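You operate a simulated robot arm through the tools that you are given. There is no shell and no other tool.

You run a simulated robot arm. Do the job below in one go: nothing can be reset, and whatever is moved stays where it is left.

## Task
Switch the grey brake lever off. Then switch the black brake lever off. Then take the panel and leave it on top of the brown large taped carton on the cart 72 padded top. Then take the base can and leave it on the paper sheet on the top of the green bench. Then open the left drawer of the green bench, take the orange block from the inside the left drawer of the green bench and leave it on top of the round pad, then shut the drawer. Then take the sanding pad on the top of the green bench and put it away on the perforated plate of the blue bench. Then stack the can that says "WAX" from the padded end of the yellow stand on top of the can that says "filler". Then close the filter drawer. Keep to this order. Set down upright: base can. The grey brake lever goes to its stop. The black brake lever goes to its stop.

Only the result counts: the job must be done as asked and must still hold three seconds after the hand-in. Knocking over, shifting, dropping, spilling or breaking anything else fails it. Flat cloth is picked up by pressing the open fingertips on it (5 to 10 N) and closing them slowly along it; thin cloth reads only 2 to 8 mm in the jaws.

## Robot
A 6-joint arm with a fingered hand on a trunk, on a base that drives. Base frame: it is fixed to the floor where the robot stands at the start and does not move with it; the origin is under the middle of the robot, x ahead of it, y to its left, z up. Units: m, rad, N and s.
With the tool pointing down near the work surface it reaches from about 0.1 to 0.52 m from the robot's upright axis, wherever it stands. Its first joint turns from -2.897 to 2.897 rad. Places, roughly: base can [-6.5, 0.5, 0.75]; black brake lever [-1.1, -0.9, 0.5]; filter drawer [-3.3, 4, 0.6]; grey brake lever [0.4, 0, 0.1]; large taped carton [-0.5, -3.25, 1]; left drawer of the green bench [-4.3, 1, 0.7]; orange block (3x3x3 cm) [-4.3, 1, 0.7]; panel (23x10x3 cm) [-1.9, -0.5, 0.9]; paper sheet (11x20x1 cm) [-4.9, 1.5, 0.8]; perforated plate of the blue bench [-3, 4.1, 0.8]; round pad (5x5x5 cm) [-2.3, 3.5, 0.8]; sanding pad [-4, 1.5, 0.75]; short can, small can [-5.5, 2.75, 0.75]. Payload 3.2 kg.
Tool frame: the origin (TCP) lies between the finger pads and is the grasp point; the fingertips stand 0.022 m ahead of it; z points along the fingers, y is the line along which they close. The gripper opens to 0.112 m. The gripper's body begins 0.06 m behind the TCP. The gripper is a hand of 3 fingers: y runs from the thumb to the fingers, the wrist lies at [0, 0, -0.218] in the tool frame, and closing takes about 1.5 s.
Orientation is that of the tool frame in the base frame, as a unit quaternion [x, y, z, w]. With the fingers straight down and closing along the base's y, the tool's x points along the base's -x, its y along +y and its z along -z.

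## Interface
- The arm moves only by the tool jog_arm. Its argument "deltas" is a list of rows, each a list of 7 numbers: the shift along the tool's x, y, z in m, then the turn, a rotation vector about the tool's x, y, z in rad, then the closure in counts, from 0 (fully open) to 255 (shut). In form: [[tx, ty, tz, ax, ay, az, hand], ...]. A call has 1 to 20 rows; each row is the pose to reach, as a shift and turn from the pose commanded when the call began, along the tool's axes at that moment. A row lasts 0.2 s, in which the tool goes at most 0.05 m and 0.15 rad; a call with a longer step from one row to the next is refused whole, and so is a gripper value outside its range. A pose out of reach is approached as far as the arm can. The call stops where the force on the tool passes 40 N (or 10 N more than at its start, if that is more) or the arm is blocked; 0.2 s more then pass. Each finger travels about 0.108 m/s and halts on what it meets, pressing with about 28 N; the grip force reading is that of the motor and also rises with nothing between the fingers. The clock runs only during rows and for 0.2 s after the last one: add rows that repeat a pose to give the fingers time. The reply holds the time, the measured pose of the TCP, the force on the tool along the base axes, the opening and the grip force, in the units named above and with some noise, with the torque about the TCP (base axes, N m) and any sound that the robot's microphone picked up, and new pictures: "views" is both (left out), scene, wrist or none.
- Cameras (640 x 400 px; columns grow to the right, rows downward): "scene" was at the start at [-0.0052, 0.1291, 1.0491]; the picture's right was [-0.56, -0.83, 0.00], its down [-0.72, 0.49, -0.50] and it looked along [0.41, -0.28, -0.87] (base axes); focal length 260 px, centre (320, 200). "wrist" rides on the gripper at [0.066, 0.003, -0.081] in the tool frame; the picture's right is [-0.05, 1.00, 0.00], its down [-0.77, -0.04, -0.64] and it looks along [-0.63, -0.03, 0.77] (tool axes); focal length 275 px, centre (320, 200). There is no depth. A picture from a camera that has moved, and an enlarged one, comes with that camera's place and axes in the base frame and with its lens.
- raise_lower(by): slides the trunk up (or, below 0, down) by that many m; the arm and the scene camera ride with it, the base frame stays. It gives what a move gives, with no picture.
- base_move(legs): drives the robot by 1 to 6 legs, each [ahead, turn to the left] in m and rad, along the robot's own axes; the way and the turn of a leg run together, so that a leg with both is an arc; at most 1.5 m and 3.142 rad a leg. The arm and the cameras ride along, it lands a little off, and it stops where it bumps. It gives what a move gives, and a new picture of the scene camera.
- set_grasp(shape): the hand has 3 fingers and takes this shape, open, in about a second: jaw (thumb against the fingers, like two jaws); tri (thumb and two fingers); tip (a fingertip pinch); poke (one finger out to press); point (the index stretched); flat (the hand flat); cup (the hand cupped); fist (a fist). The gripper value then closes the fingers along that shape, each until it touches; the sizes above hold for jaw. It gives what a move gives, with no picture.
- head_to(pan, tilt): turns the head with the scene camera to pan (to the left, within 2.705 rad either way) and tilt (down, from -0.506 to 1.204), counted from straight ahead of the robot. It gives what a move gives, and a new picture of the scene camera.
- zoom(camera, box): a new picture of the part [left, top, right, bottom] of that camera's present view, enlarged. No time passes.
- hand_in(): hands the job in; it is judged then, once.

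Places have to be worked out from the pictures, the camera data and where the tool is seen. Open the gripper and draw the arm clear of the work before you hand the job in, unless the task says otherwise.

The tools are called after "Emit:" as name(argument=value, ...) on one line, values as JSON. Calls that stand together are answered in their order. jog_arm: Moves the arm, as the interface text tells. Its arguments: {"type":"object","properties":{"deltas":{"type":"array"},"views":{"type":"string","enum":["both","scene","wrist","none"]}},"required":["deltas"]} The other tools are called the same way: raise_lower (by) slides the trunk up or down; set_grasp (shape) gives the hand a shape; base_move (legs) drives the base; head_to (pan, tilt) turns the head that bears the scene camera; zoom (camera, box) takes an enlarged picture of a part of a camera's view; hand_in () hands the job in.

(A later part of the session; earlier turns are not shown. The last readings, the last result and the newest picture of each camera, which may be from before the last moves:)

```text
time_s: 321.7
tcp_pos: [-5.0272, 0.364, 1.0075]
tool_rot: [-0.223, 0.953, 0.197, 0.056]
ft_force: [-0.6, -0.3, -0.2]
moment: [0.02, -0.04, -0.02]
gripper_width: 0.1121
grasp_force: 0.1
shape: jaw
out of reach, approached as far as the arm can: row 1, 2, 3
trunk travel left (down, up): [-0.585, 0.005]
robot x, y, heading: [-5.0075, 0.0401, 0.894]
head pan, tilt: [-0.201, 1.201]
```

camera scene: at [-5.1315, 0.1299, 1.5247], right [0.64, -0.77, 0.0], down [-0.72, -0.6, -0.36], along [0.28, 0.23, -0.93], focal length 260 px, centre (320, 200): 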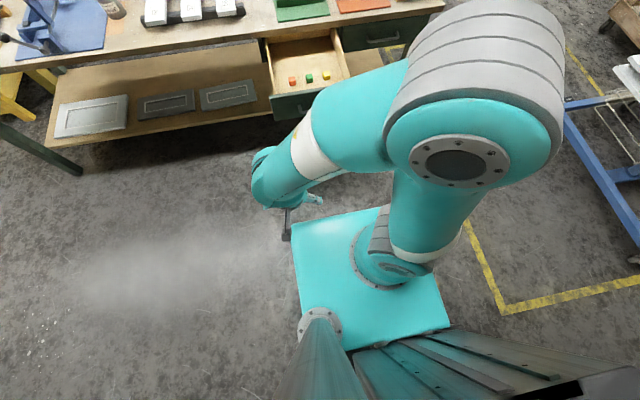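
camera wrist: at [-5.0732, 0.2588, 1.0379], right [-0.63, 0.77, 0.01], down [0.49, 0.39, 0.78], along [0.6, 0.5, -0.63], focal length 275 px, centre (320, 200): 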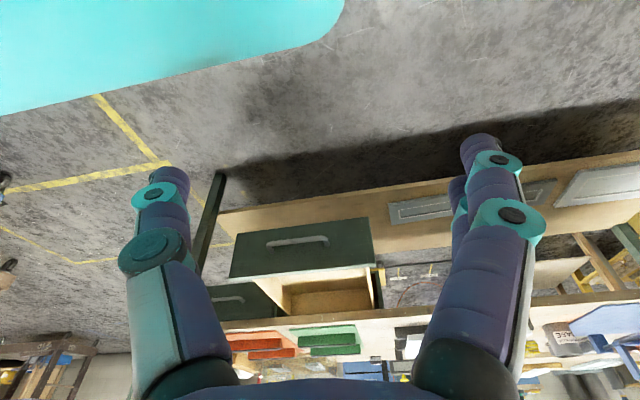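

Yaw back is free, so the wrist is in its flipped configuration. I'll command the last pose that worked in the normal configuration (tool down, y forward, 0.46 m ahead) and hold it to let the solver recover.

Emit:
jog_arm(deltas=[[-0.025, -0.0072, -0.004, 0.036, -0.0027, 0.0953, 0], [-0.05, -0.0144, -0.008, 0.0725, -0.0053, 0.1905, 0], [-0.075, -0.0216, -0.012, 0.1088, -0.008, 0.2858, 0], [-0.1, -0.0287, -0.016, 0.145, -0.0107, 0.381, 0], [-0.125, -0.036, -0.02, 0.1813, -0.0133, 0.4763, 0], [-0.15, -0.0431, -0.024, 0.2176, -0.016, 0.5716, 0], [-0.175, -0.0503, -0.028, 0.2538, -0.0187, 0.6668, 0], [-0.2, -0.0575, -0.032, 0.29, -0.0213, 0.762, 0], [-0.225, -0.0647, -0.036, 0.3263, -0.024, 0.857, 0], [-0.25, -0.0718, -0.04, 0.3626, -0.0267, 0.9526, 0], [-0.275, -0.079, -0.044, 0.3988, -0.0293, 1.0478, 0], [-0.3, -0.0862, -0.0483, 0.4351, -0.032, 1.1431, 0], [-0.3, -0.0862, -0.0483, 0.4351, -0.032, 1.1431, 0], [-0.3, -0.0862, -0.0483, 0.4351, -0.032, 1.1431, 0], [-0.3, -0.0862, -0.0483, 0.4351, -0.032, 1.1431, 0], [-0.3, -0.0862, -0.0483, 0.4351, -0.032, 1.1431, 0], [-0.3, -0.0862, -0.0483, 0.4351, -0.032, 1.1431, 0], [-0.3, -0.0862, -0.0483, 0.4351, -0.032, 1.1431, 0]], views="scene")

```text
time_s: 325.5
tcp_pos: [-4.7308, 0.2492, 0.8876]
tool_rot: [0.318, 0.947, 0.013, 0.052]
ft_force: [0.0, 0.2, 0.0]
moment: [-0.01, 0.01, 0.01]
gripper_width: 0.1122
grasp_force: 0.0
shape: jaw
out of reach, approached as far as the arm can: row 2, 3, 4, 5, 6, 7, 8, 9, 10, 11, 12, 13, 14, 15, 16, 17, 18
trunk travel left (down, up): [-0.585, 0.005]
robot x, y, heading: [-5.0078, 0.0401, 0.894]
head pan, tilt: [-0.201, 1.201]
camera scene: at [-5.1314, 0.1299, 1.5247], right [0.64, -0.77, 0.0], down [-0.72, -0.6, -0.36], along [0.28, 0.23, -0.93], focal length 260 px, centre (320, 200)
```

scene: 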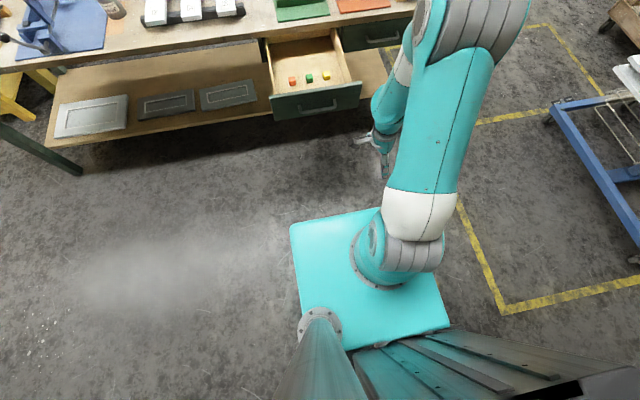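

The hand is now almost vertical. Lower relative heights seem easier in this configuration, so I'll try tool-down at 0.45 m ahead, z 0.85.

Emit:
jog_arm(deltas=[[0.017, 0.023, 0.0074, 0.012, 0.018, 0.01, 0], [0.034, 0.046, 0.0148, 0.024, 0.035, 0.021, 0], [0.051, 0.068, 0.0222, 0.036, 0.053, 0.031, 0], [0.068, 0.091, 0.0297, 0.048, 0.071, 0.042, 0], [0.0851, 0.114, 0.0371, 0.06, 0.0886, 0.0524, 0], [0.0851, 0.114, 0.0371, 0.06, 0.0886, 0.0524, 0], [0.0851, 0.114, 0.0371, 0.06, 0.0886, 0.0524, 0]], views="scene")

```text
time_s: 327.1
tcp_pos: [-4.7235, 0.2847, 0.7877]
tool_rot: [0.335, 0.942, 0.009, 0.017]
ft_force: [-0.3, 0.5, -0.3]
moment: [-0.02, 0.0, 0.03]
gripper_width: 0.1118
grasp_force: 0.1
shape: jaw
out of reach, approached as far as the arm can: row 1, 2, 3, 4, 5, 6
trunk travel left (down, up): [-0.585, 0.005]
robot x, y, heading: [-5.0072, 0.0339, 0.893]
head pan, tilt: [-0.201, 1.201]
camera scene: at [-5.1314, 0.13, 1.5247], right [0.64, -0.77, 0.0], down [-0.72, -0.6, -0.36], along [0.28, 0.23, -0.93], focal length 260 px, centre (320, 200)
```

scene: 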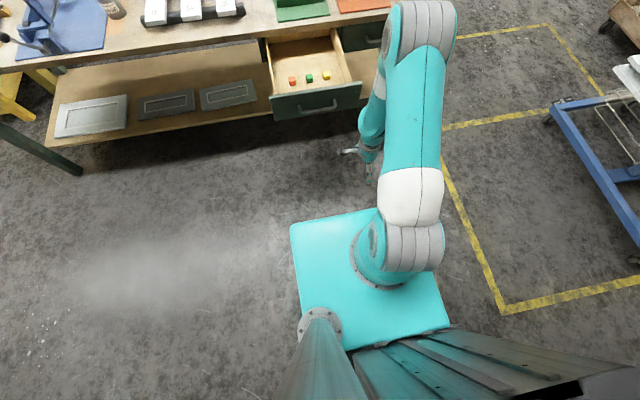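

I'll send a null move to see whether it has settled.

Emit:
jog_arm(deltas=[[0, 0, 0, 0, 0, 0, 0], [0, 0, 0, 0, 0, 0, 0]], views="none")

```text
time_s: 327.7
tcp_pos: [-4.7236, 0.2842, 0.7884]
tool_rot: [0.336, 0.942, 0.01, 0.018]
ft_force: [-0.6, 0.2, 0.0]
moment: [0.01, 0.02, -0.04]
gripper_width: 0.1118
grasp_force: 0.1
shape: jaw
trunk travel left (down, up): [-0.585, 0.005]
robot x, y, heading: [-5.0074, 0.0358, 0.897]
head pan, tilt: [-0.201, 1.201]
```

Now I'll test small steps: forward 4 cm, then up 4 cm.

Emit:
jog_arm(deltas=[[0, 0.02, 0, 0, 0, 0, 0], [0, 0.04, 0, 0, 0, 0, 0]], views="none")

Emit:
jog_arm(deltas=[[0, 0, -0.02, 0, 0, 0, 0], [0, 0, -0.04, 0, 0, 0, 0]], views="none")

```text
time_s: 328.3
tcp_pos: [-4.7251, 0.2841, 0.7879]
tool_rot: [0.335, 0.942, 0.009, 0.018]
ft_force: [0.3, 0.9, -0.5]
moment: [-0.03, 0.04, 0.02]
gripper_width: 0.1119
grasp_force: 0.1
shape: jaw
out of reach, approached as far as the arm can: row 1, 2
trunk travel left (down, up): [-0.585, 0.005]
robot x, y, heading: [-5.0101, 0.0348, 0.895]
head pan, tilt: [-0.201, 1.201]
```

```text
time_s: 328.9
tcp_pos: [-4.7386, 0.2622, 0.8114]
tool_rot: [0.343, 0.939, 0.0, 0.013]
ft_force: [0.1, 1.0, 0.6]
moment: [0.0, 0.01, 0.02]
gripper_width: 0.1119
grasp_force: 0.1
shape: jaw
out of reach, approached as far as the arm can: row 1, 2
trunk travel left (down, up): [-0.585, 0.005]
robot x, y, heading: [-5.0075, 0.0365, 0.893]
head pan, tilt: [-0.201, 1.201]
```

The pods look lower than usual, so the arm is in an elbow-down posture. I'll go back to the horizontal pose (reachable in this posture) so I can then straighten the arm and come back elbow-up.

Emit:
jog_arm(deltas=[[0.007, 0.0206, -0.0213, -0.131, 0, 0, 0], [0.014, 0.0412, -0.0427, -0.262, 0, 0, 0], [0.021, 0.0618, -0.064, -0.393, 0, 0, 0], [0.029, 0.0824, -0.0853, -0.523, 0, 0, 0], [0.036, 0.103, -0.1067, -0.654, 0, 0, 0], [0.043, 0.1236, -0.128, -0.785, 0, 0, 0], [0.05, 0.1441, -0.1493, -0.916, 0, 0, 0], [0.057, 0.1647, -0.1707, -1.047, 0, 0, 0], [0.064, 0.1853, -0.192, -1.178, 0, 0, 0], [0.0715, 0.2059, -0.2133, -1.308, 0, 0, 0], [0.0787, 0.2265, -0.2347, -1.439, 0, 0, 0], [0.0858, 0.2471, -0.256, -1.57, 0, 0, 0], [0.0858, 0.2471, -0.256, -1.57, 0, 0, 0]], views="scene")

```text
time_s: 331.7
tcp_pos: [-4.5421, 0.5939, 1.2133]
tool_rot: [0.268, 0.688, 0.647, 0.188]
ft_force: [-0.8, 0.4, 0.1]
moment: [-0.05, 0.02, 0.01]
gripper_width: 0.1122
grasp_force: 0.0
shape: jaw
out of reach, approached as far as the arm can: row 1, 2, 4, 5, 6, 7, 8, 9, 10, 11, 12, 13
trunk travel left (down, up): [-0.585, 0.005]
robot x, y, heading: [-5.0087, 0.0349, 0.898]
head pan, tilt: [-0.201, 1.201]
camera scene: at [-5.133, 0.1281, 1.5247], right [0.64, -0.77, 0.0], down [-0.72, -0.6, -0.36], along [0.28, 0.23, -0.93], focal length 260 px, centre (320, 200)
```

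scene: 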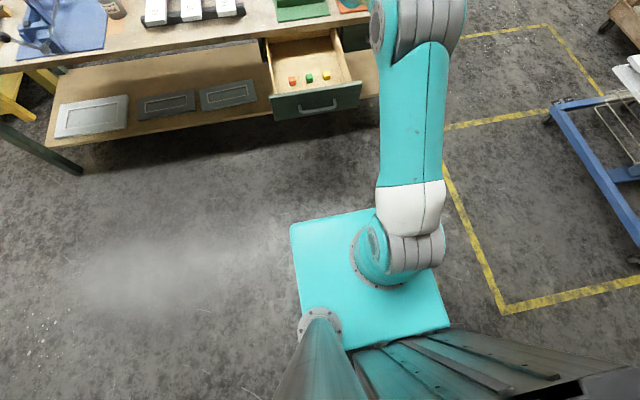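

Emit:
head_to(pan=-0.1, tilt=0.75)

```text
time_s: 332.6
tcp_pos: [-4.5412, 0.5951, 1.2124]
tool_rot: [0.27, 0.689, 0.646, 0.188]
ft_force: [0.6, -0.4, 0.5]
moment: [-0.01, 0.02, 0.0]
gripper_width: 0.1122
grasp_force: 0.0
shape: jaw
trunk travel left (down, up): [-0.585, 0.005]
robot x, y, heading: [-5.0071, 0.0369, 0.899]
head pan, tilt: [-0.099, 0.75]
camera scene: at [-5.1163, 0.1534, 1.5564], right [0.71, -0.7, 0.0], down [-0.48, -0.49, -0.73], along [0.51, 0.52, -0.68], focal length 260 px, centre (320, 200)
```

scene: 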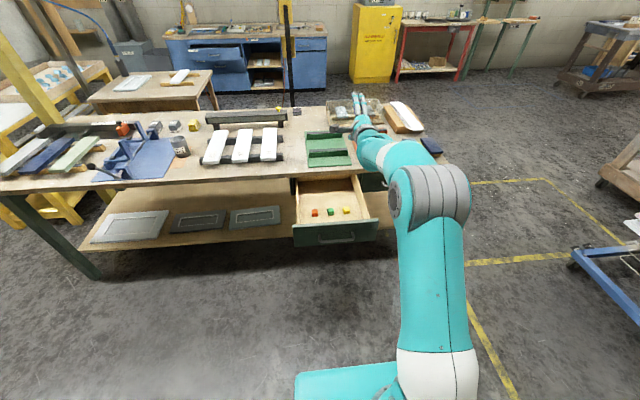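

The arm is now almost straight out at z 1.21. From here I'll fold back into the tool-down pose at 0.46 m ahead, which should bring the elbow up.

Emit:
jog_arm(deltas=[[0.0004, -0.014, -0.021, 0.1227, -0.0082, -0.0031, 0], [0.0009, -0.028, -0.042, 0.2455, -0.0165, -0.0063, 0], [0.0013, -0.042, -0.0629, 0.3682, -0.0247, -0.0094, 0], [0.0018, -0.0561, -0.0839, 0.4909, -0.0329, -0.0126, 0], [0.0022, -0.0701, -0.1049, 0.6136, -0.0411, -0.0157, 0], [0.0027, -0.0841, -0.1259, 0.7364, -0.0494, -0.0189, 0], [0.0031, -0.0981, -0.1468, 0.8591, -0.0576, -0.022, 0], [0.0035, -0.1121, -0.1678, 0.9818, -0.0658, -0.0251, 0], [0.004, -0.1262, -0.1888, 1.1045, -0.074, -0.0283, 0], [0.0044, -0.1402, -0.2098, 1.2273, -0.0823, -0.0314, 0], [0.0049, -0.1542, -0.2307, 1.35, -0.0905, -0.0346, 0], [0.0053, -0.1682, -0.2517, 1.4727, -0.0987, -0.0377, 0], [0.0053, -0.1682, -0.2517, 1.4727, -0.0987, -0.0377, 0]], views="scene")

```text
time_s: 335.4
tcp_pos: [-4.7128, 0.3933, 1.0663]
tool_rot: [0.342, 0.94, -0.001, -0.001]
ft_force: [-0.2, 1.2, -0.8]
moment: [0.02, 0.02, 0.04]
gripper_width: 0.112
grasp_force: 0.0
shape: jaw
out of reach, approached as far as the arm can: row 3, 4
trunk travel left (down, up): [-0.585, 0.005]
robot x, y, heading: [-5.005, 0.0335, 0.891]
head pan, tilt: [-0.099, 0.75]
camera scene: at [-5.1164, 0.1533, 1.5565], right [0.71, -0.7, 0.0], down [-0.48, -0.49, -0.73], along [0.51, 0.52, -0.68], focal length 260 px, centre (320, 200)
```

scene: 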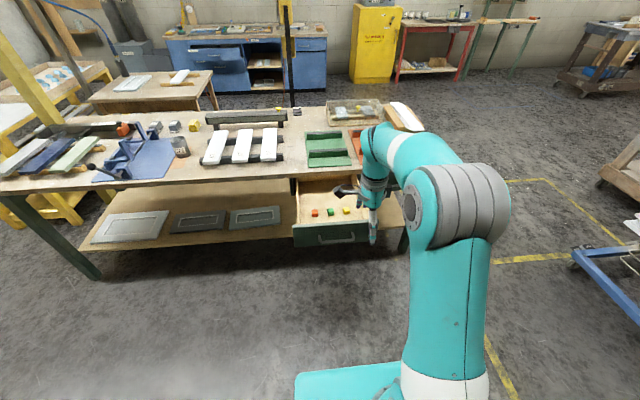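

The arm is back in its normal elbow-up posture, tool down. Now I'll measure the orange block in the open drawer.

Emit:
zoom(camera="scene", box=[280, 160, 400, 260])

Emit:
zoom(camera="wrist", box=[0, 0, 640, 400])

```text
4.00 times, centred on (340, 210) of scene
camera zoom: at [-5.1164, 0.1533, 1.5565], right [0.71, -0.7, 0.0], down [-0.48, -0.49, -0.73], along [0.51, 0.52, -0.68], focal length 1039 px, centre (240, 160)
```

zoom: 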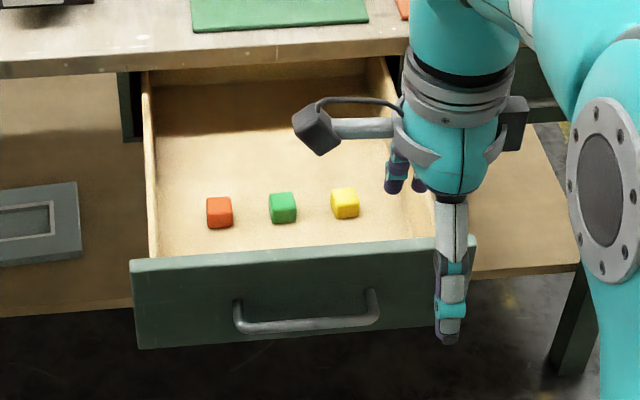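

```text
1.00 times, centred on (320, 200) of wrist (not enlarged: the box is as wide or as high as the picture)
camera zoom: at [-4.7623, 0.4364, 1.1471], right [0.68, 0.74, 0.0], down [0.57, -0.52, 0.64], along [0.47, -0.43, -0.77], focal length 275 px, centre (320, 200)
```

zoom: 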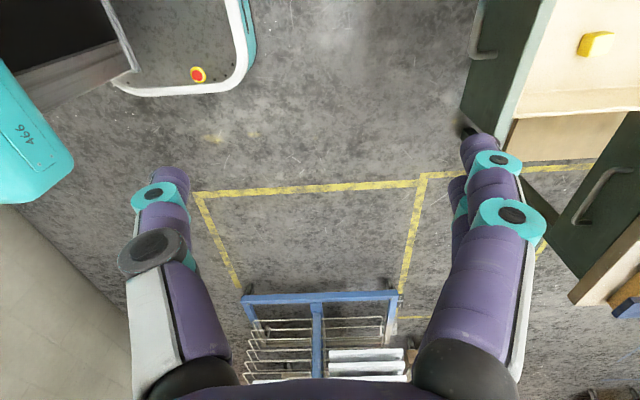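

The orange block centre is about [-4.538, 0.778, 0.676], 15 cm clear of the bench edge. I'll drive 0.42 m closer with the hand high above the drawer.

Emit:
base_move(legs=[[0.42, 0]])

Emit:
zoom(camera="scene", box=[240, 200, 440, 400])

```text
time_s: 337.9
tcp_pos: [-4.4577, 0.7136, 1.0658]
tool_rot: [0.341, 0.94, 0.001, 0.0]
ft_force: [0.5, 0.2, -0.3]
moment: [0.0, 0.03, -0.01]
gripper_width: 0.112
grasp_force: 0.0
shape: jaw
trunk travel left (down, up): [-0.585, 0.005]
robot x, y, heading: [-4.7512, 0.3591, 0.9]
head pan, tilt: [-0.099, 0.75]
camera scene: at [-4.8612, 0.4729, 1.5564], right [0.72, -0.7, 0.0], down [-0.48, -0.49, -0.73], along [0.51, 0.52, -0.68], focal length 260 px, centre (320, 200)
```

scene: 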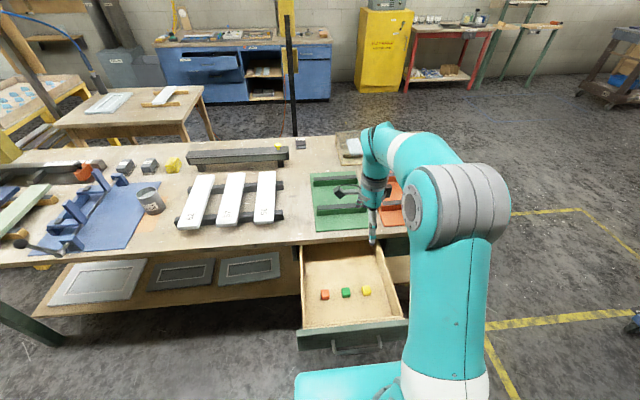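

```text
2.00 times, centred on (340, 300) of scene
camera zoom: at [-4.8612, 0.4729, 1.5564], right [0.72, -0.7, 0.0], down [-0.48, -0.49, -0.73], along [0.51, 0.52, -0.68], focal length 520 px, centre (280, 0)
```

zoom: 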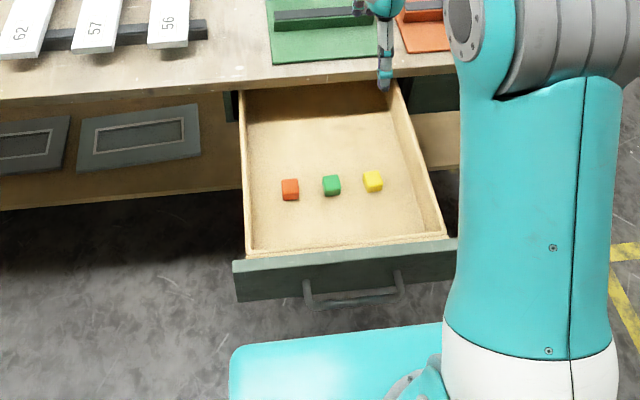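

The block position is confirmed at [-4.537, 0.778]. I'll move above it with a diagonal yaw so the fingers and camera clear the drawer sides, then come down partway.

Emit:
jog_arm(deltas=[[0.015, 0, 0, 0, 0, -0.14, 0], [0.029, 0, 0, 0, 0, -0.28, 0], [0.044, 0, 0, 0, 0, -0.42, 0], [0.058, 0, 0, 0, 0, -0.56, 0], [0.073, 0, 0, 0, 0, -0.7, 0], [0.087, -0.001, 0.03, 0, 0, -0.84, 0], [0.102, -0.001, 0.07, 0, 0, -0.986, 0], [0.102, -0.001, 0.11, 0, 0, -0.986, 60], [0.102, -0.001, 0.15, 0, 0, -0.986, 80], [0.102, -0.001, 0.19, 0, 0, -0.986, 80], [0.102, -0.001, 0.23, 0, 0, -0.986, 80], [0.102, -0.001, 0.23, 0, 0, -0.986, 80]], views="both")

```text
time_s: 340.5
tcp_pos: [-4.5349, 0.7823, 0.8391]
tool_rot: [-0.145, 0.989, 0.0, 0.0]
ft_force: [-0.5, -0.5, -1.0]
moment: [-0.02, -0.02, -0.01]
gripper_width: 0.0771
grasp_force: 0.0
shape: jaw
trunk travel left (down, up): [-0.585, 0.005]
robot x, y, heading: [-4.7535, 0.3577, 0.902]
head pan, tilt: [-0.099, 0.75]
camera scene: at [-4.8617, 0.4723, 1.5565], right [0.72, -0.7, 0.0], down [-0.48, -0.49, -0.73], along [0.51, 0.52, -0.68], focal length 260 px, centre (320, 200)
camera wrist: at [-4.6002, 0.7642, 0.9182], right [-0.24, 0.97, 0.0], down [0.75, 0.19, 0.64], along [0.62, 0.15, -0.77], focal length 275 px, centre (320, 200)
```

scene: 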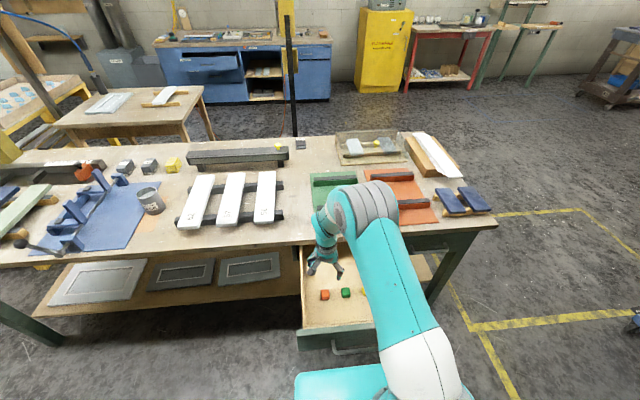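
wrist: 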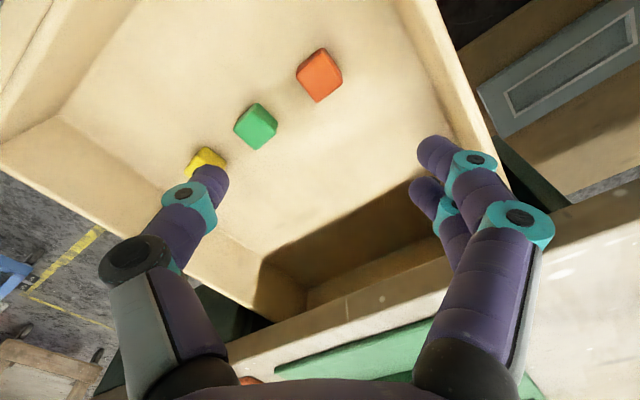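

The block is centred, but my yaw is diagonal to its faces. I'll rotate to align with the cube (closing left–right), trim the position, and descend to just above it.

Emit:
jog_arm(deltas=[[0.001, -0.001, 0, 0, 0, -0.13, 100], [0.0015, -0.002, 0, 0, 0, -0.26, 100], [0.002, -0.003, 0, 0, 0, -0.39, 100], [0.0025, -0.003, 0, 0, 0, -0.52, 100], [0.0025, -0.003, 0.03, 0, 0, -0.611, 100], [0.0025, -0.003, 0.06, 0, 0, -0.611, 100], [0.0025, -0.003, 0.09, 0, 0, -0.611, 100], [0.0025, -0.003, 0.09, 0, 0, -0.611, 100]], views="both")

Emit:
zoom(camera="scene", box=[270, 200, 410, 340])

```text
time_s: 342.3
tcp_pos: [-4.5348, 0.7735, 0.746]
tool_rot: [-0.436, 0.9, -0.001, 0.0]
ft_force: [-0.2, -0.3, -0.6]
moment: [-0.01, 0.03, 0.0]
gripper_width: 0.0684
grasp_force: 0.0
shape: jaw
trunk travel left (down, up): [-0.585, 0.005]
robot x, y, heading: [-4.751, 0.3543, 0.898]
head pan, tilt: [-0.099, 0.75]
camera scene: at [-4.8616, 0.4723, 1.5565], right [0.72, -0.7, 0.0], down [-0.48, -0.49, -0.73], along [0.51, 0.52, -0.68], focal length 260 px, centre (320, 200)
camera wrist: at [-4.5804, 0.7218, 0.8272], right [-0.75, 0.66, 0.0], down [0.51, 0.58, 0.64], along [0.42, 0.48, -0.77], focal length 275 px, centre (320, 200)
```

scene: 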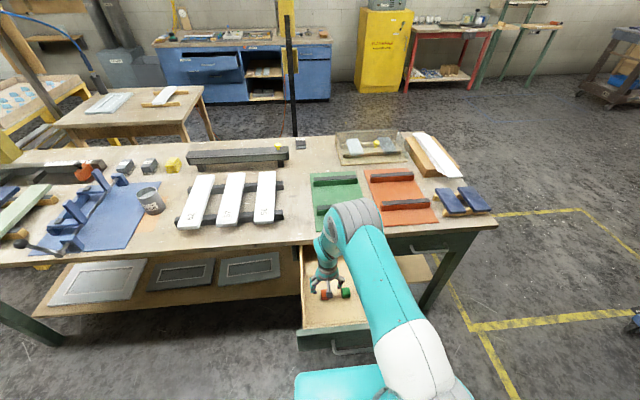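
wrist: 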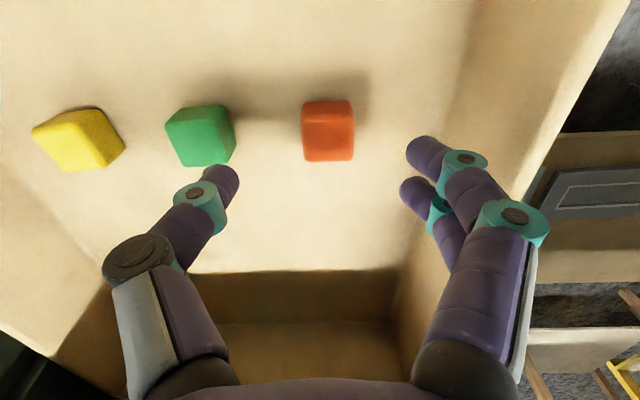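

```text
2.86 times, centred on (340, 270) of scene
camera zoom: at [-4.8616, 0.4723, 1.5565], right [0.72, -0.7, 0.0], down [-0.48, -0.49, -0.73], along [0.51, 0.52, -0.68], focal length 742 px, centre (263, 0)
```

zoom: 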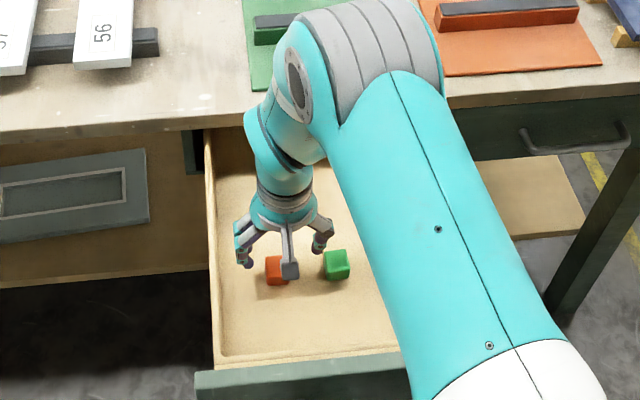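

The block is aligned, needing a 5 mm shift. I'll descend to grasp height.

Emit:
jog_arm(deltas=[[0, 0.003, 0.012, 0, 0, 0, 100], [0, 0.005, 0.024, 0, 0, 0, 100], [0, 0.005, 0.036, 0, 0, 0, 105], [0, 0.005, 0.046, 0, 0, 0, 105], [0, 0.005, 0.046, 0, 0, 0, 105]], views="wrist")

```text
time_s: 343.5
tcp_pos: [-4.5401, 0.7759, 0.6998]
tool_rot: [-0.436, 0.9, 0.0, 0.0]
ft_force: [0.3, -0.2, -0.8]
moment: [-0.03, 0.02, 0.02]
gripper_width: 0.066
grasp_force: 0.1
shape: jaw
trunk travel left (down, up): [-0.585, 0.005]
robot x, y, heading: [-4.7503, 0.3548, 0.898]
head pan, tilt: [-0.099, 0.75]
camera wrist: at [-4.5849, 0.7247, 0.7811], right [-0.75, 0.66, 0.0], down [0.51, 0.58, 0.64], along [0.42, 0.48, -0.77], focal length 275 px, centre (320, 200)
```

wrist: 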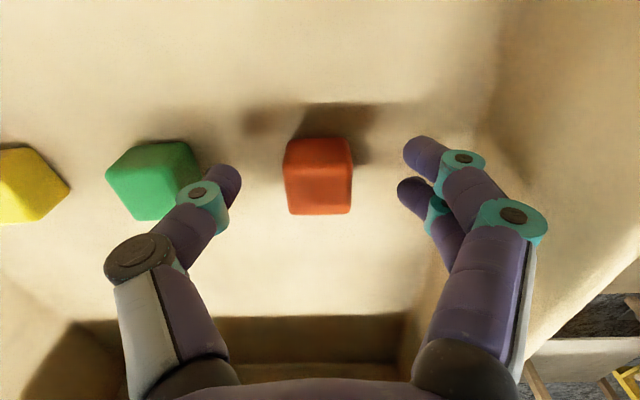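

Well aligned. I'll lower a few more millimetres and close.

Emit:
jog_arm(deltas=[[0, -0.001, 0.006, 0, 0, 0, 105], [0, -0.001, 0.006, 0, 0, 0, 150], [0, -0.001, 0.006, 0, 0, 0, 200], [0, -0.001, 0.006, 0, 0, 0, 255], [0, -0.001, 0.006, 0, 0, 0, 255], [0, -0.001, 0.006, 0, 0, 0, 255]], views="wrist")

```text
time_s: 344.9
tcp_pos: [-4.5409, 0.7762, 0.6953]
tool_rot: [-0.436, 0.9, 0.0, 0.0]
ft_force: [-0.8, -1.4, 1.9]
moment: [0.03, -0.01, -0.03]
gripper_width: 0.0186
grasp_force: 27.9
shape: jaw
trunk travel left (down, up): [-0.585, 0.005]
robot x, y, heading: [-4.7494, 0.3566, 0.897]
head pan, tilt: [-0.099, 0.75]
camera wrist: at [-4.5855, 0.7254, 0.776], right [-0.75, 0.66, 0.0], down [0.51, 0.58, 0.64], along [0.42, 0.48, -0.77], focal length 275 px, centre (320, 200)
```

wrist: 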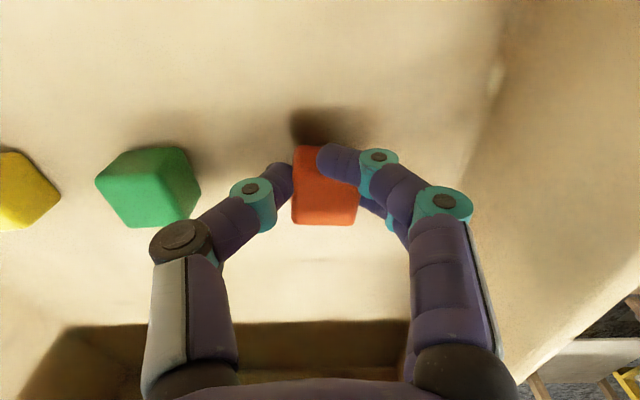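

The grip reading matches a 3 cm cube. I'll lift slowly.

Emit:
jog_arm(deltas=[[0, 0, -0.01, 0, 0, 0, 255], [0, 0, -0.025, 0, 0, 0, 255], [0, 0, -0.045, 0, 0, 0, 255], [0, 0, -0.07, 0, 0, 0, 255]], views="wrist")

```text
time_s: 345.9
tcp_pos: [-4.5429, 0.7748, 0.7663]
tool_rot: [-0.437, 0.9, 0.0, 0.0]
ft_force: [-1.0, -0.1, -0.7]
moment: [0.02, 0.03, 0.02]
gripper_width: 0.0179
grasp_force: 27.9
shape: jaw
trunk travel left (down, up): [-0.585, 0.005]
robot x, y, heading: [-4.7543, 0.3549, 0.897]
head pan, tilt: [-0.099, 0.75]
camera wrist: at [-4.5876, 0.7235, 0.8457], right [-0.76, 0.66, 0.0], down [0.51, 0.58, 0.64], along [0.42, 0.48, -0.77], focal length 275 px, centre (320, 200)
```

wrist: 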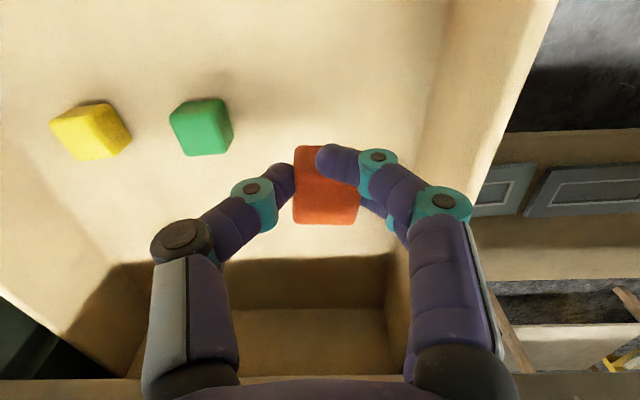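

Got the orange block. I'll raise it high, back off from the drawer, and take it round to the blue bench, where the black round pad is near [-2.3, 3.4].

Emit:
jog_arm(deltas=[[0, 0, -0.04, 0, 0, 0, 255], [0, 0, -0.08, 0, 0, 0, 255], [0, 0, -0.12, 0, 0, 0, 255], [0, 0, -0.16, 0, 0, 0, 255], [0, 0, -0.2, 0, 0, 0, 255], [0, 0, -0.24, 0, 0, 0, 255], [0, 0, -0.28, 0, 0, 0, 255], [0, 0, -0.31, 0, 0, 0, 255]], views="none")

Emit:
base_move(legs=[[-0.15, 0], [0, -1.425], [0.814, 0]])

```text
time_s: 347.7
tcp_pos: [-4.5419, 0.7786, 1.0739]
tool_rot: [-0.436, 0.9, -0.001, 0.0]
ft_force: [-0.5, 0.2, -0.7]
moment: [-0.02, -0.03, 0.04]
gripper_width: 0.0163
grasp_force: 28.0
shape: jaw
trunk travel left (down, up): [-0.585, 0.005]
robot x, y, heading: [-4.7529, 0.3527, 0.896]
head pan, tilt: [-0.099, 0.75]
```

```text
time_s: 356.6
tcp_pos: [-3.7082, -0.3236, 1.073]
tool_rot: [0.262, 0.965, 0.0, 0.0]
ft_force: [-0.3, 0.5, -0.4]
moment: [0.0, 0.03, 0.0]
gripper_width: 0.0163
grasp_force: 28.2
shape: jaw
trunk travel left (down, up): [-0.585, 0.005]
robot x, y, heading: [-4.1586, -0.1746, -0.532]
head pan, tilt: [-0.099, 0.75]
camera scene: at [-4.0559, -0.0492, 1.5565], right [-0.59, -0.81, 0.0], down [-0.55, 0.4, -0.73], along [0.59, -0.43, -0.68], focal length 260 px, centre (320, 200)
```

scene: 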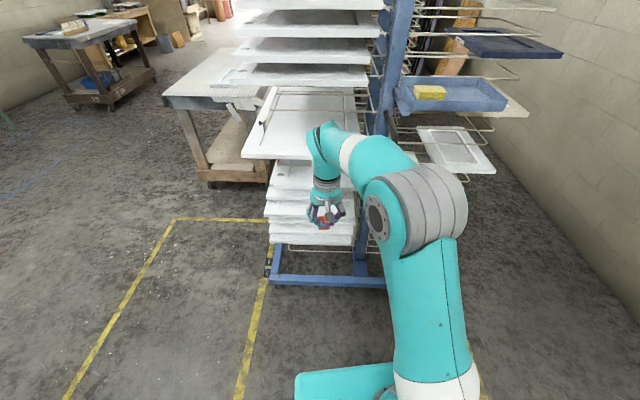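

The hand is clear of the rack. I'll continue: turn left and drive round the bench end toward the blue bench.

Emit:
base_move(legs=[[0, 1.066], [1.13, 0], [1.13, 0], [0, 1.085], [0.8, 0], [0.8, 0]])

Emit:
head_to(pan=0.1, tilt=0.6)

```text
time_s: 380.9
tcp_pos: [-2.2319, 2.988, 1.0731]
tool_rot: [-0.697, 0.717, 0.001, 0.0]
ft_force: [0.0, 0.9, -0.8]
moment: [0.0, 0.0, 0.01]
gripper_width: 0.0161
grasp_force: 27.9
shape: jaw
trunk travel left (down, up): [-0.585, 0.005]
robot x, y, heading: [-2.1484, 2.5231, 1.534]
head pan, tilt: [-0.099, 0.75]
camera scene: at [-2.3051, 2.5514, 1.5564], right [0.99, -0.13, 0.0], down [-0.09, -0.68, -0.73], along [0.1, 0.72, -0.68], focal length 260 px, centre (320, 200)
```

scene: 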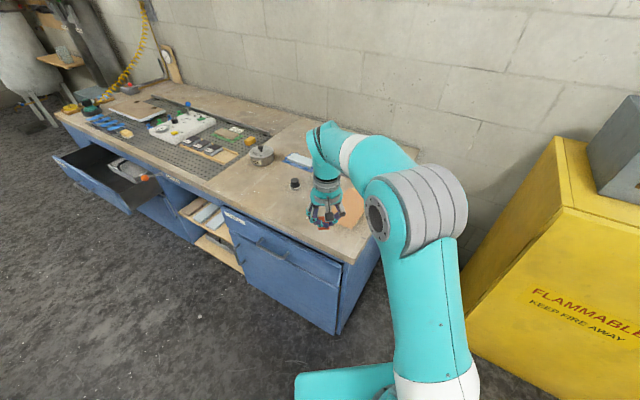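

```text
time_s: 381.6
tcp_pos: [-2.2309, 2.9876, 1.0736]
tool_rot: [-0.697, 0.717, -0.001, 0.0]
ft_force: [0.1, 0.3, 0.7]
moment: [0.0, -0.03, 0.0]
gripper_width: 0.0161
grasp_force: 27.7
shape: jaw
trunk travel left (down, up): [-0.585, 0.005]
robot x, y, heading: [-2.1466, 2.5237, 1.539]
head pan, tilt: [0.099, 0.6]
camera scene: at [-2.3219, 2.5571, 1.5693], right [1.0, 0.07, 0.0], down [0.04, -0.56, -0.82], along [-0.05, 0.82, -0.57], focal length 260 px, centre (320, 200)
```

scene: 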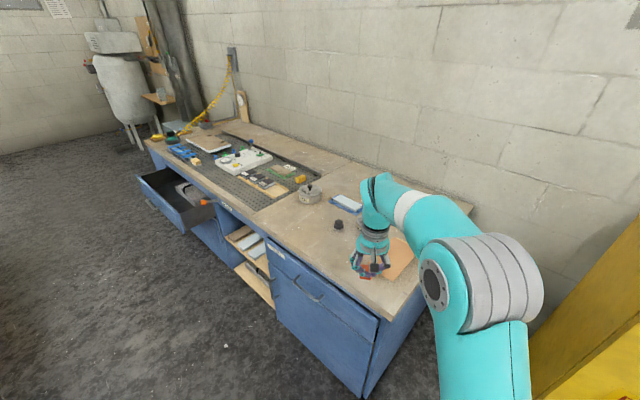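

I'll zoom in on the blue bench top to see the round pad, perforated plate and drawers.

Emit:
zoom(camera="scene", box=[130, 110, 350, 260])

Emit:
zoom(camera="scene", box=[270, 160, 450, 300])

```text
2.67 times, centred on (240, 185) of scene
camera zoom: at [-2.3219, 2.5571, 1.5693], right [1.0, 0.07, 0.0], down [0.04, -0.56, -0.82], along [-0.05, 0.82, -0.57], focal length 693 px, centre (533, 240)
```

zoom: 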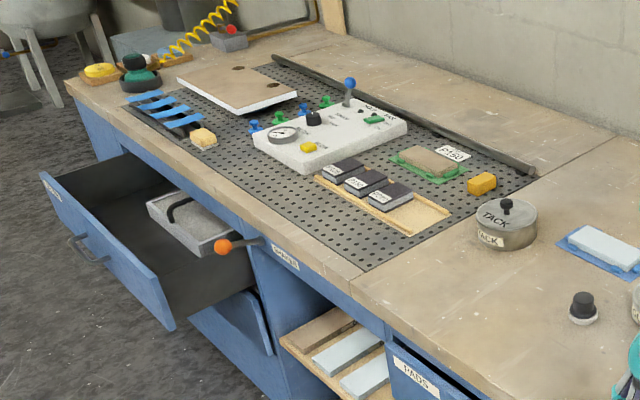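

```text
2.86 times, centred on (360, 230) of scene
camera zoom: at [-2.3219, 2.5571, 1.5693], right [1.0, 0.07, 0.0], down [0.04, -0.56, -0.82], along [-0.05, 0.82, -0.57], focal length 742 px, centre (206, 114)
```

zoom: 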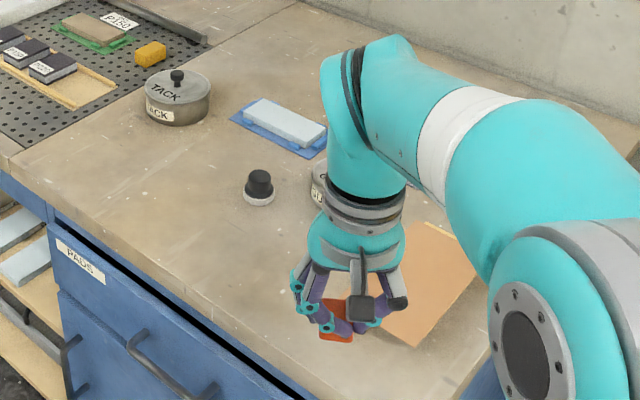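

The black knob-topped piece near [-2.29, 3.42] is the round pad. I'll drive to stand in front of it, facing the bench squarely.

Emit:
base_move(legs=[[0, 0.917], [0.683, 0], [0, -1.563]])

Emit:
head_to(pan=0.0, tilt=0.8)

Emit:
zoom(camera="wrist", box=[0, 0, 640, 400])

```text
time_s: 391.5
tcp_pos: [-2.4404, 3.3707, 1.0735]
tool_rot: [-0.42, 0.908, 0.0, 0.0]
ft_force: [-0.6, 0.6, -0.1]
moment: [-0.01, -0.01, -0.01]
gripper_width: 0.0154
grasp_force: 27.8
shape: jaw
trunk travel left (down, up): [-0.585, 0.005]
robot x, y, heading: [-2.667, 2.9574, 0.863]
head pan, tilt: [0.099, 0.6]
camera scene: at [-2.7808, 3.0913, 1.5693], right [0.82, -0.57, 0.0], down [-0.32, -0.46, -0.83], along [0.47, 0.68, -0.56], focal length 260 px, centre (320, 200)
```

scene: 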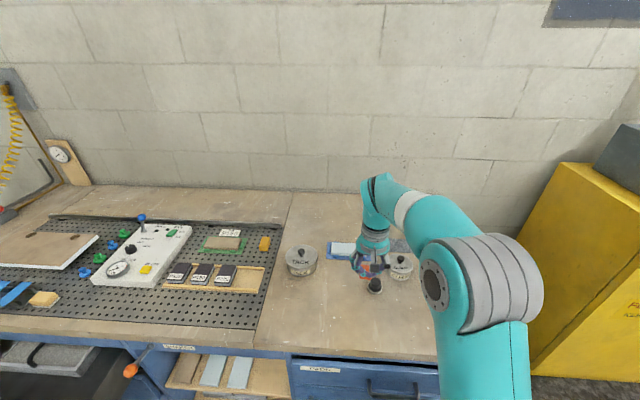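

```text
time_s: 392.3
tcp_pos: [-2.4403, 3.3715, 1.072]
tool_rot: [-0.42, 0.907, 0.0, 0.0]
ft_force: [0.7, -0.8, 0.1]
moment: [-0.01, 0.02, -0.02]
gripper_width: 0.0157
grasp_force: 27.8
shape: jaw
trunk travel left (down, up): [-0.585, 0.005]
robot x, y, heading: [-2.6636, 2.9576, 0.862]
head pan, tilt: [0.0, 0.799]
camera scene: at [-2.779, 3.0802, 1.5525], right [0.76, -0.65, 0.0], down [-0.47, -0.54, -0.7], along [0.45, 0.53, -0.72], focal length 260 px, centre (320, 200)
```

scene: 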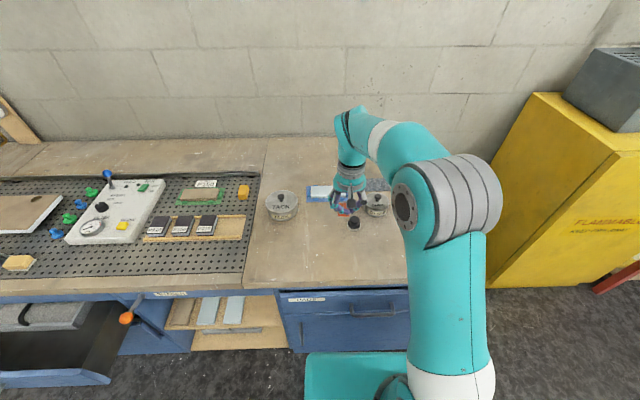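

```text
1.00 times, centred on (320, 200) of wrist (not enlarged: the box is as wide or as high as the picture)
camera zoom: at [-2.4876, 3.3218, 1.1542], right [-0.73, 0.68, 0.0], down [0.53, 0.57, 0.64], along [0.43, 0.46, -0.77], focal length 275 px, centre (320, 200)
```

zoom: 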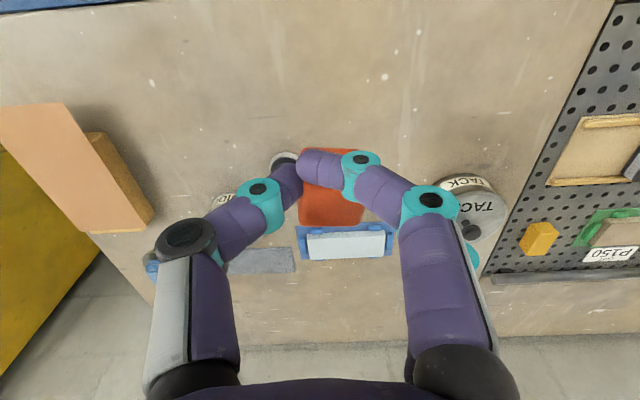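

I'll zoom in on the pad in the scene view.

Emit:
zoom(camera="scene", box=[300, 160, 420, 260])

Emit:
zoom(camera="wrist", box=[200, 120, 400, 280])

```text
4.00 times, centred on (360, 210) of scene
camera zoom: at [-2.779, 3.0802, 1.5525], right [0.76, -0.65, 0.0], down [-0.47, -0.54, -0.7], along [0.45, 0.53, -0.72], focal length 1039 px, centre (160, 160)
```

zoom: 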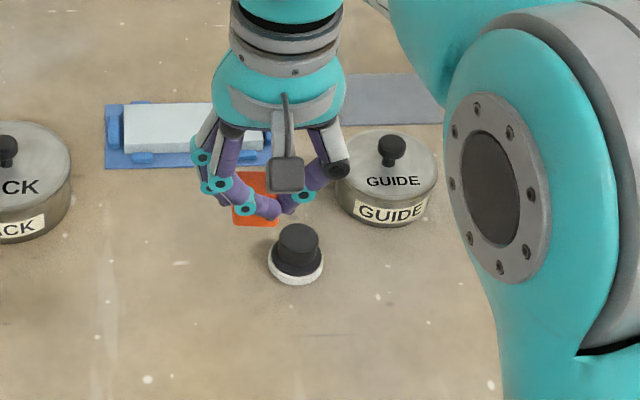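

```text
2.50 times, centred on (300, 200) of wrist
camera zoom: at [-2.4876, 3.3218, 1.1542], right [-0.73, 0.68, 0.0], down [0.53, 0.57, 0.64], along [0.43, 0.46, -0.77], focal length 688 px, centre (370, 200)
```

zoom: 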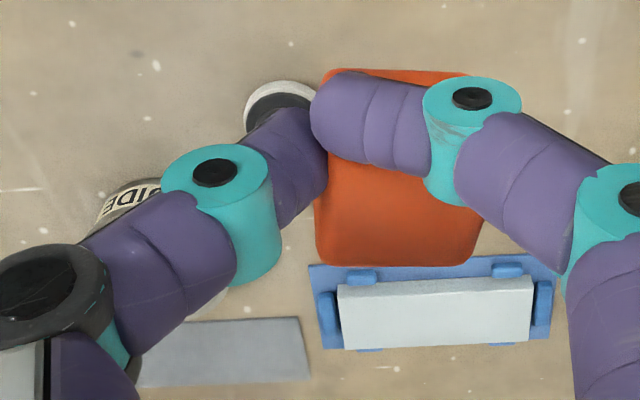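

The round pad has a 36 mm black top at z about 0.838, centred near [-2.300, 3.451]. I'll drive 0.12 m closer and refine.

Emit:
base_move(legs=[[0.12, 0]])

Emit:
zoom(camera="scene", box=[300, 190, 420, 290])

Emit:
zoom(camera="wrist", box=[0, 0, 640, 400])

```text
time_s: 393.5
tcp_pos: [-2.3626, 3.4638, 1.0726]
tool_rot: [-0.421, 0.907, 0.0, -0.001]
ft_force: [-0.2, 0.9, -0.4]
moment: [-0.01, 0.0, -0.03]
gripper_width: 0.0157
grasp_force: 28.0
shape: jaw
trunk travel left (down, up): [-0.585, 0.005]
robot x, y, heading: [-2.5849, 3.0474, 0.87]
head pan, tilt: [0.0, 0.799]
camera scene: at [-2.7001, 3.1727, 1.5524], right [0.76, -0.65, 0.0], down [-0.47, -0.55, -0.7], along [0.45, 0.53, -0.72], focal length 260 px, centre (320, 200)
```

scene: 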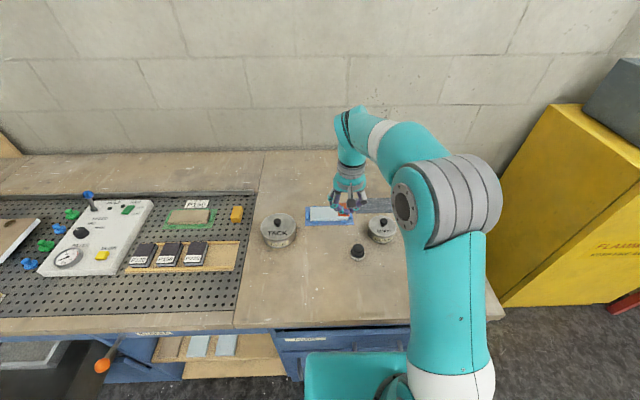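

```text
4.00 times, centred on (360, 240) of scene
camera zoom: at [-2.7001, 3.1727, 1.5524], right [0.76, -0.65, 0.0], down [-0.47, -0.55, -0.7], along [0.45, 0.53, -0.72], focal length 1039 px, centre (160, 40)
```

zoom: 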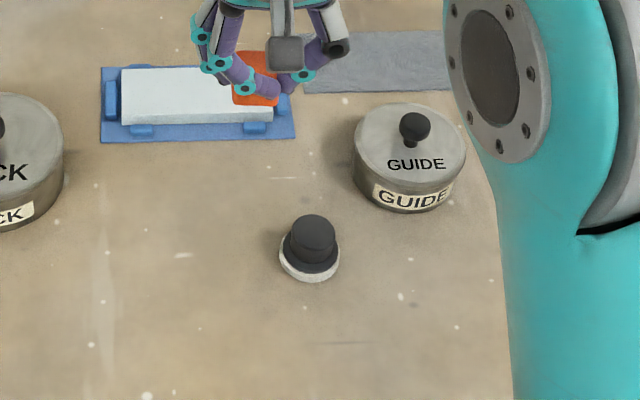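

```text
1.00 times, centred on (320, 200) of wrist (not enlarged: the box is as wide or as high as the picture)
camera zoom: at [-2.4092, 3.4144, 1.1538], right [-0.73, 0.68, 0.0], down [0.53, 0.57, 0.63], along [0.43, 0.46, -0.77], focal length 275 px, centre (320, 200)
```

zoom: 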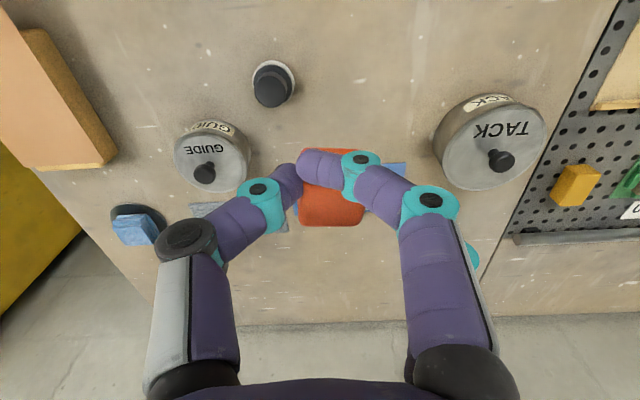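

Both cameras agree: pad top centre [-2.299, 3.451, 0.838]. Allowing for where the block sits in the hand, I'll move above it and descend to about 3 cm over the top.

Emit:
jog_arm(deltas=[[-0.0094, -0.0206, 0, 0, 0, 0, 255], [-0.0189, -0.0412, 0, 0, 0, 0, 255], [-0.0283, -0.0618, 0, 0, 0, 0, 255], [-0.0283, -0.0618, 0.04, 0, 0, 0, 255], [-0.0283, -0.0618, 0.08, 0, 0, 0, 255], [-0.0283, -0.0618, 0.12, 0, 0, 0, 255], [-0.0283, -0.0618, 0.15, 0, 0, 0, 255], [-0.0283, -0.0618, 0.17, 0, 0, 0, 255], [-0.0283, -0.0618, 0.17, 0, 0, 0, 255]], views="both")

Emit:
zoom(camera="scene", box=[310, 200, 410, 290])

Emit:
zoom(camera="wrist", box=[220, 80, 440, 260])

```text
time_s: 395.5
tcp_pos: [-2.2985, 3.4421, 0.904]
tool_rot: [-0.42, 0.908, 0.0, 0.001]
ft_force: [0.0, -0.8, -0.8]
moment: [0.05, 0.03, -0.03]
gripper_width: 0.0154
grasp_force: 27.8
shape: jaw
trunk travel left (down, up): [-0.585, 0.005]
robot x, y, heading: [-2.5834, 3.0502, 0.868]
head pan, tilt: [0.0, 0.799]
camera scene: at [-2.701, 3.1715, 1.5525], right [0.76, -0.65, 0.0], down [-0.47, -0.55, -0.7], along [0.45, 0.53, -0.72], focal length 260 px, centre (320, 200)
camera wrist: at [-2.3439, 3.3931, 0.9855], right [-0.73, 0.68, 0.0], down [0.53, 0.57, 0.64], along [0.43, 0.47, -0.77], focal length 275 px, centre (320, 200)
```

scene: 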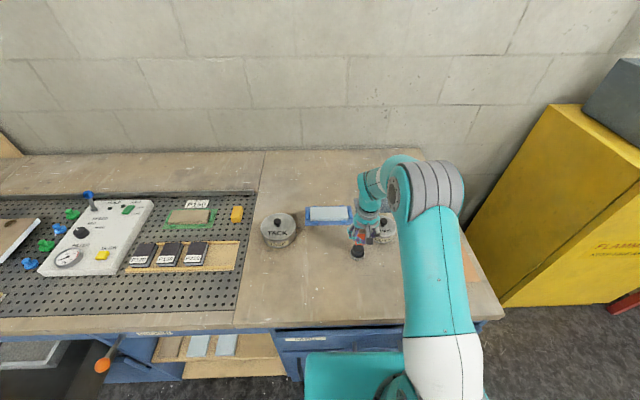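
wrist: 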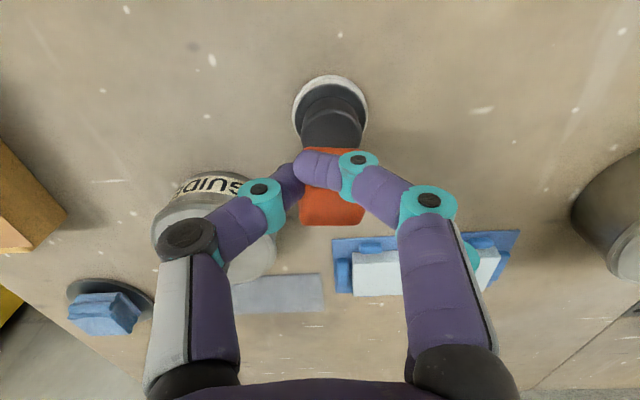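

```text
4.44 times, centred on (360, 245) of scene
camera zoom: at [-2.701, 3.1715, 1.5525], right [0.76, -0.65, 0.0], down [-0.47, -0.55, -0.7], along [0.45, 0.53, -0.72], focal length 1155 px, centre (142, 0)
```

zoom: 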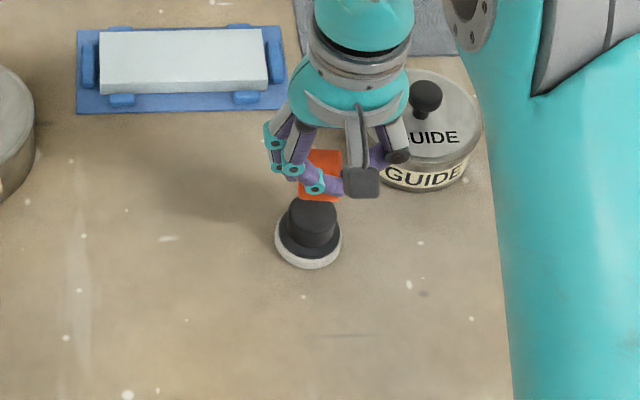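

```text
2.22 times, centred on (330, 170) of wrist
camera zoom: at [-2.3439, 3.3931, 0.9855], right [-0.73, 0.68, 0.0], down [0.53, 0.57, 0.64], along [0.43, 0.47, -0.77], focal length 612 px, centre (298, 267)
```

zoom: 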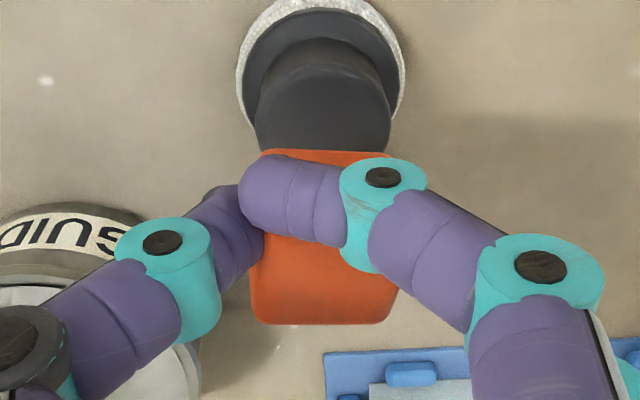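

The block is aligned laterally; I'll nudge 4 mm forward and descend toward contact.

Emit:
jog_arm(deltas=[[-0.004, 0, 0.006, 0, 0, 0, 255], [-0.004, 0, 0.014, 0, 0, 0, 255], [-0.004, 0, 0.022, 0, 0, 0, 255], [-0.004, 0, 0.022, 0, 0, 0, 255]], views="wrist")

Emit:
zoom(camera="scene", box=[330, 220, 390, 270])

```text
time_s: 396.5
tcp_pos: [-2.2946, 3.4462, 0.8815]
tool_rot: [-0.421, 0.907, 0.0, 0.0]
ft_force: [0.6, 0.2, -0.6]
moment: [0.05, -0.03, 0.03]
gripper_width: 0.0155
grasp_force: 28.3
shape: jaw
trunk travel left (down, up): [-0.585, 0.005]
robot x, y, heading: [-2.588, 3.0445, 0.869]
head pan, tilt: [0.0, 0.799]
camera wrist: at [-2.3412, 3.396, 0.9625], right [-0.73, 0.68, 0.0], down [0.53, 0.57, 0.64], along [0.43, 0.47, -0.77], focal length 275 px, centre (320, 200)
```

wrist: 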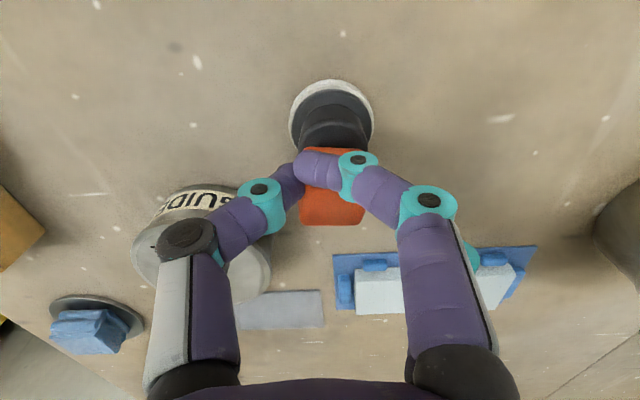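

```text
8.00 times, centred on (360, 245) of scene
camera zoom: at [-2.701, 3.1716, 1.5525], right [0.76, -0.65, 0.0], down [-0.47, -0.55, -0.7], along [0.45, 0.53, -0.72], focal length 2078 px, centre (0, -160)
```

zoom: 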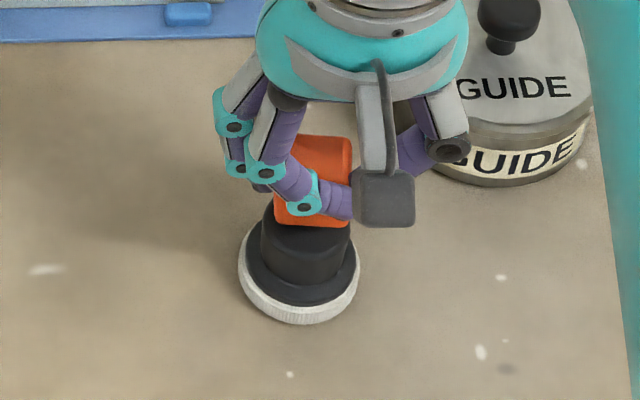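

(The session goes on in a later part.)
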